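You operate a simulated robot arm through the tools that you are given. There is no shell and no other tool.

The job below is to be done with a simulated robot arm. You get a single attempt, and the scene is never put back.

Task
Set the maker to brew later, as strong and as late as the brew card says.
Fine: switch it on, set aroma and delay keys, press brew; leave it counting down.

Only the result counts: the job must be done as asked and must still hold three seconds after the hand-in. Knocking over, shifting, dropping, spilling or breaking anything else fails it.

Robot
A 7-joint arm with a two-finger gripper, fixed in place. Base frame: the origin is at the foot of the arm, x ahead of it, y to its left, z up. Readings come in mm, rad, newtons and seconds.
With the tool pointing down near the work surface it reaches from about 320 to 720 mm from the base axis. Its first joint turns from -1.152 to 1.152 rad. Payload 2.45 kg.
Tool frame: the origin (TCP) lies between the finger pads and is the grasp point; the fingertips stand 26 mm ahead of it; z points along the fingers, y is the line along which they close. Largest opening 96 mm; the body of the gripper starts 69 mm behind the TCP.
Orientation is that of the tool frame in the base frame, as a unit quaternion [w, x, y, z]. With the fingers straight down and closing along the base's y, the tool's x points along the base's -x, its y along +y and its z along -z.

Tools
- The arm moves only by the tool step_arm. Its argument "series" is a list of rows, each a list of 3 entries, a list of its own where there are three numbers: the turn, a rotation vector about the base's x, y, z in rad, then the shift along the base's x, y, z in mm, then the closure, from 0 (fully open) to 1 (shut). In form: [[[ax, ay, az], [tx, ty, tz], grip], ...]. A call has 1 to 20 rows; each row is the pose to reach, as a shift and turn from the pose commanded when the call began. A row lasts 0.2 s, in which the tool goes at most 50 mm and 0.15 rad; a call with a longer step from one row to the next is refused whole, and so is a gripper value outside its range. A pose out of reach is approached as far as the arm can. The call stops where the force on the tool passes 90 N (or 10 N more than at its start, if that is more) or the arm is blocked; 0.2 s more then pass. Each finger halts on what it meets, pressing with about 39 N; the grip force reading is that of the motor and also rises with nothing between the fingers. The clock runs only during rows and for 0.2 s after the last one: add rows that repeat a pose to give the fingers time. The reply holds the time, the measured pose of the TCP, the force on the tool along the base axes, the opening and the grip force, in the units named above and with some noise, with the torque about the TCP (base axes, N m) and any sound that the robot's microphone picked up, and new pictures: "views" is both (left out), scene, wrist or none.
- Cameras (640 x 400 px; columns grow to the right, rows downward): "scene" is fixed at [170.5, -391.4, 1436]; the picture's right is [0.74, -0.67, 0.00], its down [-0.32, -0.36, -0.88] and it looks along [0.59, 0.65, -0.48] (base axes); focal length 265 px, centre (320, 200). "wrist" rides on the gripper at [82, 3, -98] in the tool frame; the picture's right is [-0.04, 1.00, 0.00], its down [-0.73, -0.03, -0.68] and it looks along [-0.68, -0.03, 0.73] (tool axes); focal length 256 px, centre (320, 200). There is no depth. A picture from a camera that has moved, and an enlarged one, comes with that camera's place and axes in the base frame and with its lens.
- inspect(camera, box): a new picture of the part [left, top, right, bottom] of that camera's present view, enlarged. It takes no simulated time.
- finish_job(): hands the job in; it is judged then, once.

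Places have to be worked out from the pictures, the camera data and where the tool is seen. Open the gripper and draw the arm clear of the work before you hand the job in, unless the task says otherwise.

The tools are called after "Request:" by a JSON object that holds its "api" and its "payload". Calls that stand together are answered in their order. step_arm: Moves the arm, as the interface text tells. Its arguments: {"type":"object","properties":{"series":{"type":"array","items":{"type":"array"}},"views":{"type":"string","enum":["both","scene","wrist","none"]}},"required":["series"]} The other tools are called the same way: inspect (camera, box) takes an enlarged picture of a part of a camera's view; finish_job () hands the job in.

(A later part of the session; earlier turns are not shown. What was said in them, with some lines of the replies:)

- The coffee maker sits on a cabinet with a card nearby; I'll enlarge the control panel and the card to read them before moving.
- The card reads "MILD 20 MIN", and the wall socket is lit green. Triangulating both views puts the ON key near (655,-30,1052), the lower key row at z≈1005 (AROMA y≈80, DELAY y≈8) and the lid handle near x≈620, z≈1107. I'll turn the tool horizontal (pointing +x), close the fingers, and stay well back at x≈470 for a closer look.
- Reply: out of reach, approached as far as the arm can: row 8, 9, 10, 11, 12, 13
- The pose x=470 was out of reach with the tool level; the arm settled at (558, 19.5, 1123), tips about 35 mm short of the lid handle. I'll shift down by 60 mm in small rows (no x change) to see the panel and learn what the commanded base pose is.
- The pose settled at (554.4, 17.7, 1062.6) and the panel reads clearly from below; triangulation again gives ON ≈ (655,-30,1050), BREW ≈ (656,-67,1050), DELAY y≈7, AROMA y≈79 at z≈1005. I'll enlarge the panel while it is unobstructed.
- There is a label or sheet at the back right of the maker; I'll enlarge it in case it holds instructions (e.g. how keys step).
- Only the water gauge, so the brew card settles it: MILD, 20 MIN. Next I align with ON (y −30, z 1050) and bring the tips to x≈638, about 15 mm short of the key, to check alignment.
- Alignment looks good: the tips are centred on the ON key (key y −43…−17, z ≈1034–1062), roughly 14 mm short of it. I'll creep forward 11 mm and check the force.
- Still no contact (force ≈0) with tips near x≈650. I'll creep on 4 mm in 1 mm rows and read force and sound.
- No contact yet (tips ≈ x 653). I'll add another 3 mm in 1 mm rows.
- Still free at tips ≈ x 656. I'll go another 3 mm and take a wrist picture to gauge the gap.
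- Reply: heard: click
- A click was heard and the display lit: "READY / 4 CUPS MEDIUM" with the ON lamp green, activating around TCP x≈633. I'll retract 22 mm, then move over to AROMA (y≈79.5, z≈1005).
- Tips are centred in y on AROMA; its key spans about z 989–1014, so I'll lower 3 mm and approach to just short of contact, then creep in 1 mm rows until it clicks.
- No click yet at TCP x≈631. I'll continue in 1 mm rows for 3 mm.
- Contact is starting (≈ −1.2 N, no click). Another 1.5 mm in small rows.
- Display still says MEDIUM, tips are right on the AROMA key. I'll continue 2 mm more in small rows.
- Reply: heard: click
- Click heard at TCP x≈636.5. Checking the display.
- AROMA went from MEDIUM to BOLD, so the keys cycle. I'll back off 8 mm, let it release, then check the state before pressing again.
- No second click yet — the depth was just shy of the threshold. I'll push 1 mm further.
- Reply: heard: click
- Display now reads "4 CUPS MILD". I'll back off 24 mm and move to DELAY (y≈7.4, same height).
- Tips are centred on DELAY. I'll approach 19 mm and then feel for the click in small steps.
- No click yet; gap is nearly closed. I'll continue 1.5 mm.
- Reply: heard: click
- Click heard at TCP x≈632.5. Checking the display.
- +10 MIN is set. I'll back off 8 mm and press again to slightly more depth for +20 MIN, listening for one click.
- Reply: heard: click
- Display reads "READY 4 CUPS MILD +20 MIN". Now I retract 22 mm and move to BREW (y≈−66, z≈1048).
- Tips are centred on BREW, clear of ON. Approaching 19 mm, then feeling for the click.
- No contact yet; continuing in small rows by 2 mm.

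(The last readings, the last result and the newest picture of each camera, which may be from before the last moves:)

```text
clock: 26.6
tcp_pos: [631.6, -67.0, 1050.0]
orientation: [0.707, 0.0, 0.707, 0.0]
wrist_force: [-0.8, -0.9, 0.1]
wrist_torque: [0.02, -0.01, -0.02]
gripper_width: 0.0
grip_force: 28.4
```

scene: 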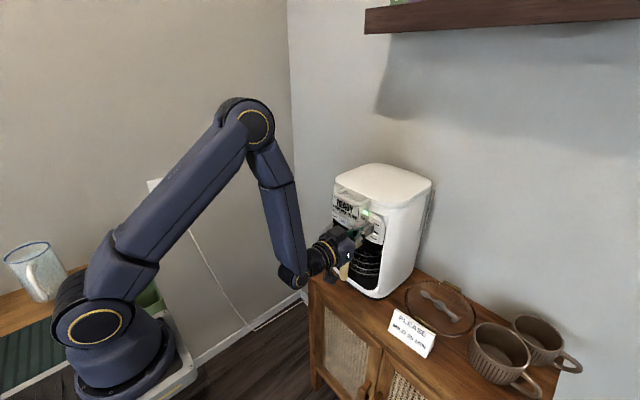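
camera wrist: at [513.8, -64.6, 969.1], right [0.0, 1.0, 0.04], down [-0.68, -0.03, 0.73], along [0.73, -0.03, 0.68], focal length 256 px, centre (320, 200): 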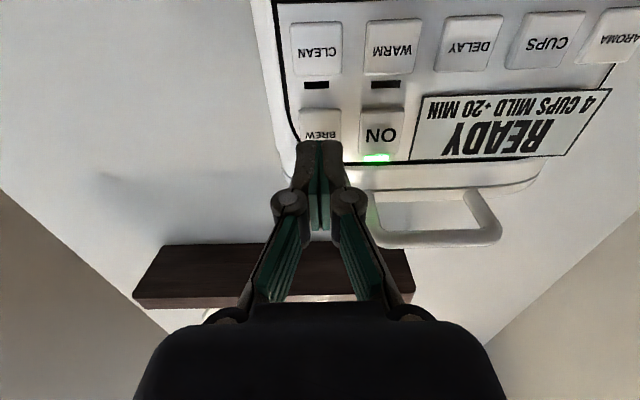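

Slight contact, no click. Another 2 mm in small rows.

Request:
{"api": "step_arm", "payload": {"series": [[[0, 0, 0], [0.7, 0, 0], 1], [[0, 0, 0], [1.4, 0, 0], 1], [[0, 0, 0], [2, 0, 0], 1], [[0, 0, 0], [2, 0, 0], 1]], "views": "none"}}

Request:
{"api": "inspect", "payload": {"camera": "scene", "box": [320, 180, 400, 250]}}

```text
clock: 27.6
tcp_pos: [634.8, -66.2, 1050.9]
orientation: [0.707, 0.0, 0.707, 0.0]
wrist_force: [0.3, -0.7, -0.3]
wrist_torque: [0.05, -0.01, 0.0]
gripper_width: 5.8
grip_force: 28.4
```

```text
5.71 times, centred on (360, 215) of scene
camera zoom: at [170.5, -391.4, 1436.0], right [0.74, -0.67, 0.0], down [-0.32, -0.36, -0.88], along [0.59, 0.65, -0.48], focal length 1513 px, centre (91, 114)
```

zoom: 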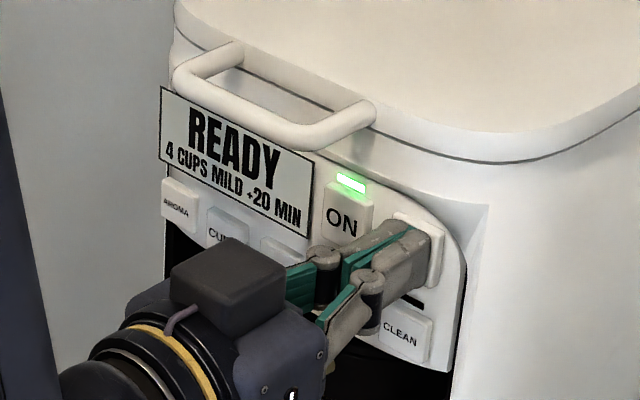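

Not clicked yet; the tips are flush on BREW. Another 1.5 mm.

Request:
{"api": "step_arm", "payload": {"series": [[[0, 0, 0], [0.5, 0, 0], 1], [[0, 0, 0], [1, 0, 0], 1], [[0, 0, 0], [1.5, 0, 0], 1], [[0, 0, 0], [1.5, 0, 0], 1]], "views": "none"}}

Request:
{"api": "inspect", "payload": {"camera": "scene", "box": [320, 180, 400, 250]}}

```text
clock: 28.6
tcp_pos: [636.1, -66.9, 1050.2]
orientation: [0.707, 0.0, 0.707, 0.0]
wrist_force: [-0.8, -0.2, -0.8]
wrist_torque: [0.02, 0.02, 0.01]
gripper_width: 6.2
grip_force: 28.2
heard: click
```

```text
5.71 times, centred on (360, 215) of scene
camera zoom: at [170.5, -391.4, 1436.0], right [0.74, -0.67, 0.0], down [-0.32, -0.36, -0.88], along [0.59, 0.65, -0.48], focal length 1513 px, centre (91, 114)
```

zoom: 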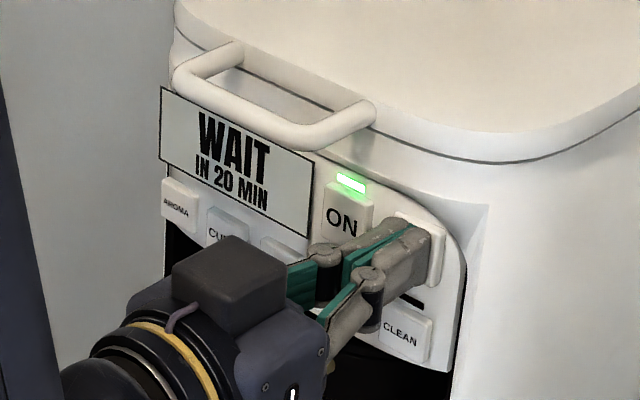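

"WAIT / IN 20 MIN" — the delayed brew is counting down. I'll retract straight back ~70 mm and then open the gripper clear of the maker.

Request:
{"api": "step_arm", "payload": {"series": [[[0, 0, 0], [-15, 0, 0], 1], [[0, 0, 0], [-35, 0, 0], 1], [[0, 0, 0], [-55, 0, 0], 1], [[0, 0, 0], [-70, 0, 0], 1], [[0, 0, 0], [-70, 0, 0], 0.7], [[0, 0, 0], [-70, 0, 0], 0.4], [[0, 0, 0], [-70, 0, 0], 0], [[0, 0, 0], [-70, 0, 0], 0], [[0, 0, 0], [-70, 0, 0], 0], [[0, 0, 0], [-70, 0, 0], 0]], "views": "both"}}

Request:
{"api": "inspect", "payload": {"camera": "scene", "box": [320, 180, 400, 250]}}

Request:
{"api": "inspect", "payload": {"camera": "scene", "box": [300, 160, 600, 400]}}

```text
clock: 30.8
tcp_pos: [565.8, -66.2, 1050.2]
orientation: [0.707, 0.0, 0.707, 0.0]
wrist_force: [-0.1, 0.1, -0.2]
wrist_torque: [-0.03, -0.01, 0.03]
gripper_width: 96.0
grip_force: 0.1
camera wrist: at [467.3, -63.9, 968.6], right [0.0, 1.0, 0.04], down [-0.68, -0.03, 0.73], along [0.73, -0.03, 0.68], focal length 256 px, centre (320, 200)
```

scene: 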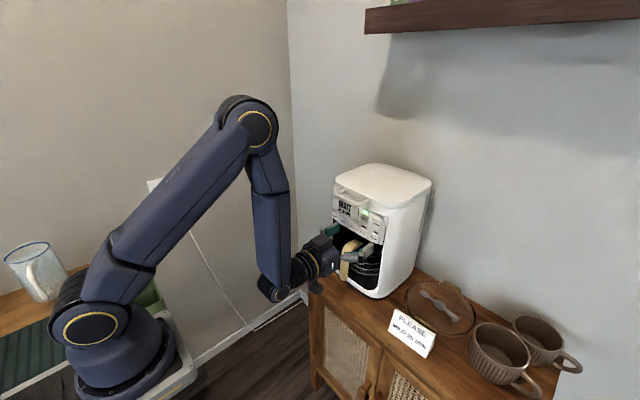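
wrist: 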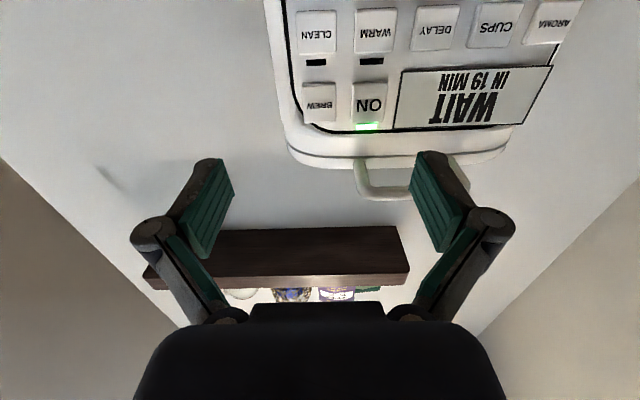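

```text
5.71 times, centred on (360, 215) of scene
camera zoom: at [170.5, -391.4, 1436.0], right [0.74, -0.67, 0.0], down [-0.32, -0.36, -0.88], along [0.59, 0.65, -0.48], focal length 1513 px, centre (91, 114)
```

zoom: 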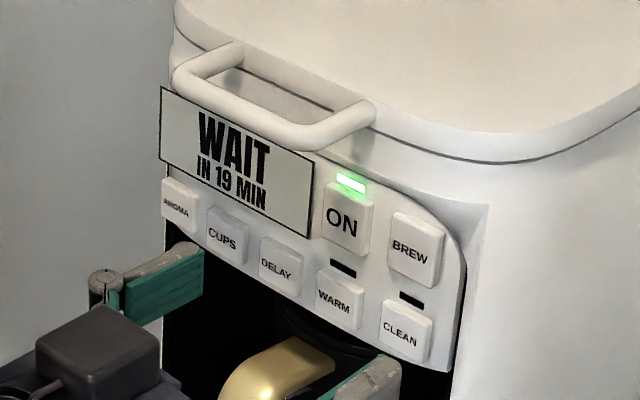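

```text
1.67 times, centred on (450, 280) of scene
camera zoom: at [170.5, -391.4, 1436.0], right [0.74, -0.67, 0.0], down [-0.32, -0.36, -0.88], along [0.59, 0.65, -0.48], focal length 441 px, centre (103, 67)
```

zoom: 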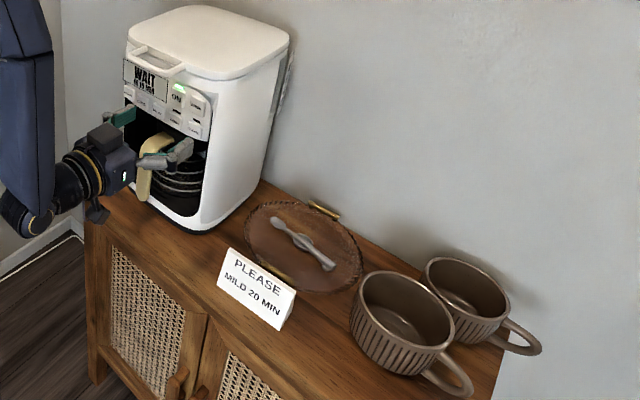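

Countdown is running ("WAIT IN 19 MIN") and nothing else has moved. I'll draw the arm further away, reversing the original swing: up and back while turning the tool down again.

Request:
{"api": "step_arm", "payload": {"series": [[[0, 0.1428, 0], [-4, 8, 10], 0], [[0, 0.2856, 0], [-10, 16, 25], 0], [[0, 0.4284, 0], [-18, 28, 45], 0], [[0, 0.5712, 0], [-27, 42, 65], 0], [[0, 0.714, 0], [-36, 56, 85], 0], [[0, 0.8568, 0], [-46, 70, 110], 0], [[0, 0.9996, 0], [-56, 84, 135], 0], [[0, 1.1424, 0], [-66, 100, 160], 0], [[0, 1.2852, 0], [-76, 120, 185], 0], [[0, 1.428, 0], [-86, 140, 210], 0], [[0, 1.5708, 0], [-96, 160, 230], 0], [[0, 1.5708, 0], [-96, 160, 230], 0]], "views": "both"}}

Request:
{"api": "inspect", "payload": {"camera": "scene", "box": [320, 180, 400, 250]}}

```text
clock: 33.4
tcp_pos: [470.8, 92.4, 1279.3]
orientation: [0.0, 0.0, 1.0, 0.0]
wrist_force: [-0.3, -0.1, -0.6]
wrist_torque: [-0.04, -0.01, 0.0]
gripper_width: 95.9
grip_force: 0.0
out of reach, approached as far as the arm can: row 5
camera wrist: at [388.4, 95.5, 1378.4], right [0.04, 1.0, 0.0], down [0.73, -0.03, 0.68], along [0.68, -0.03, -0.73], focal length 256 px, centre (320, 200)
```

scene: 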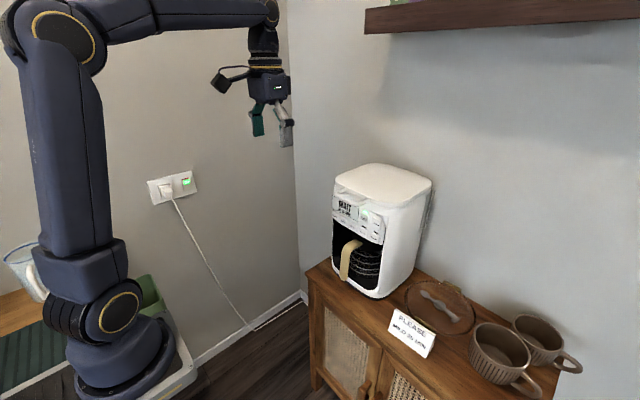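
wrist: 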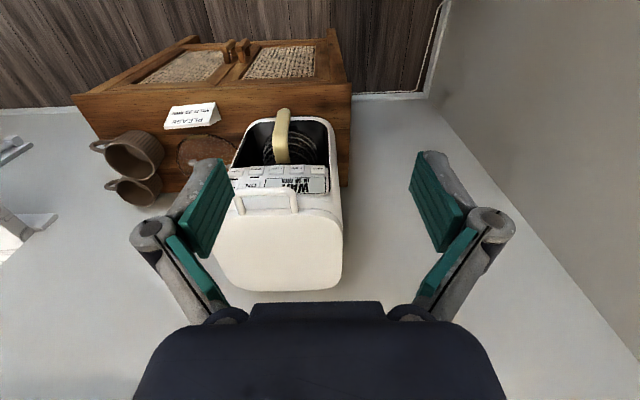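

```text
5.71 times, centred on (360, 215) of scene
camera zoom: at [170.5, -391.4, 1436.0], right [0.74, -0.67, 0.0], down [-0.32, -0.36, -0.88], along [0.59, 0.65, -0.48], focal length 1513 px, centre (91, 114)
```

zoom: 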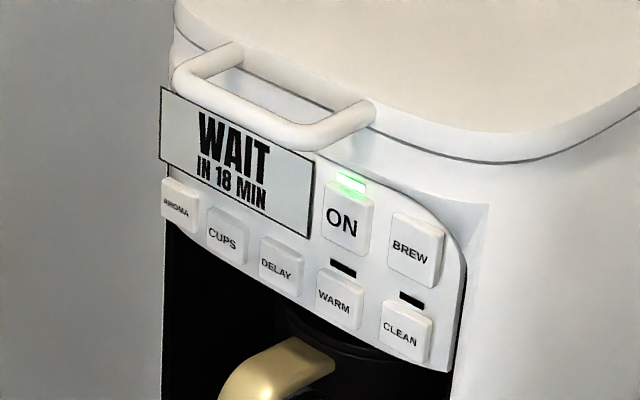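

The arm is clear with the gripper open, the maker hasn't moved, and the display reads "WAIT IN 18 MIN" and is still counting down. It was set to MILD +20 MIN as the card says, so I'm handing it in.

Request:
{"api": "finish_job", "payload": {}}

```text
The job is handed in.
```

The maker is on and set as the brew card says: MILD aroma with a 20-minute delay. After I pressed BREW, the display changed to "WAIT IN 20 MIN" and had counted down to 18 when I handed the job in.

The cup count stayed at the maker's own setting of 4, since the card doesn't mention it. The pictures show nothing else knocked or shifted. The arm is back near its starting position with the gripper open.
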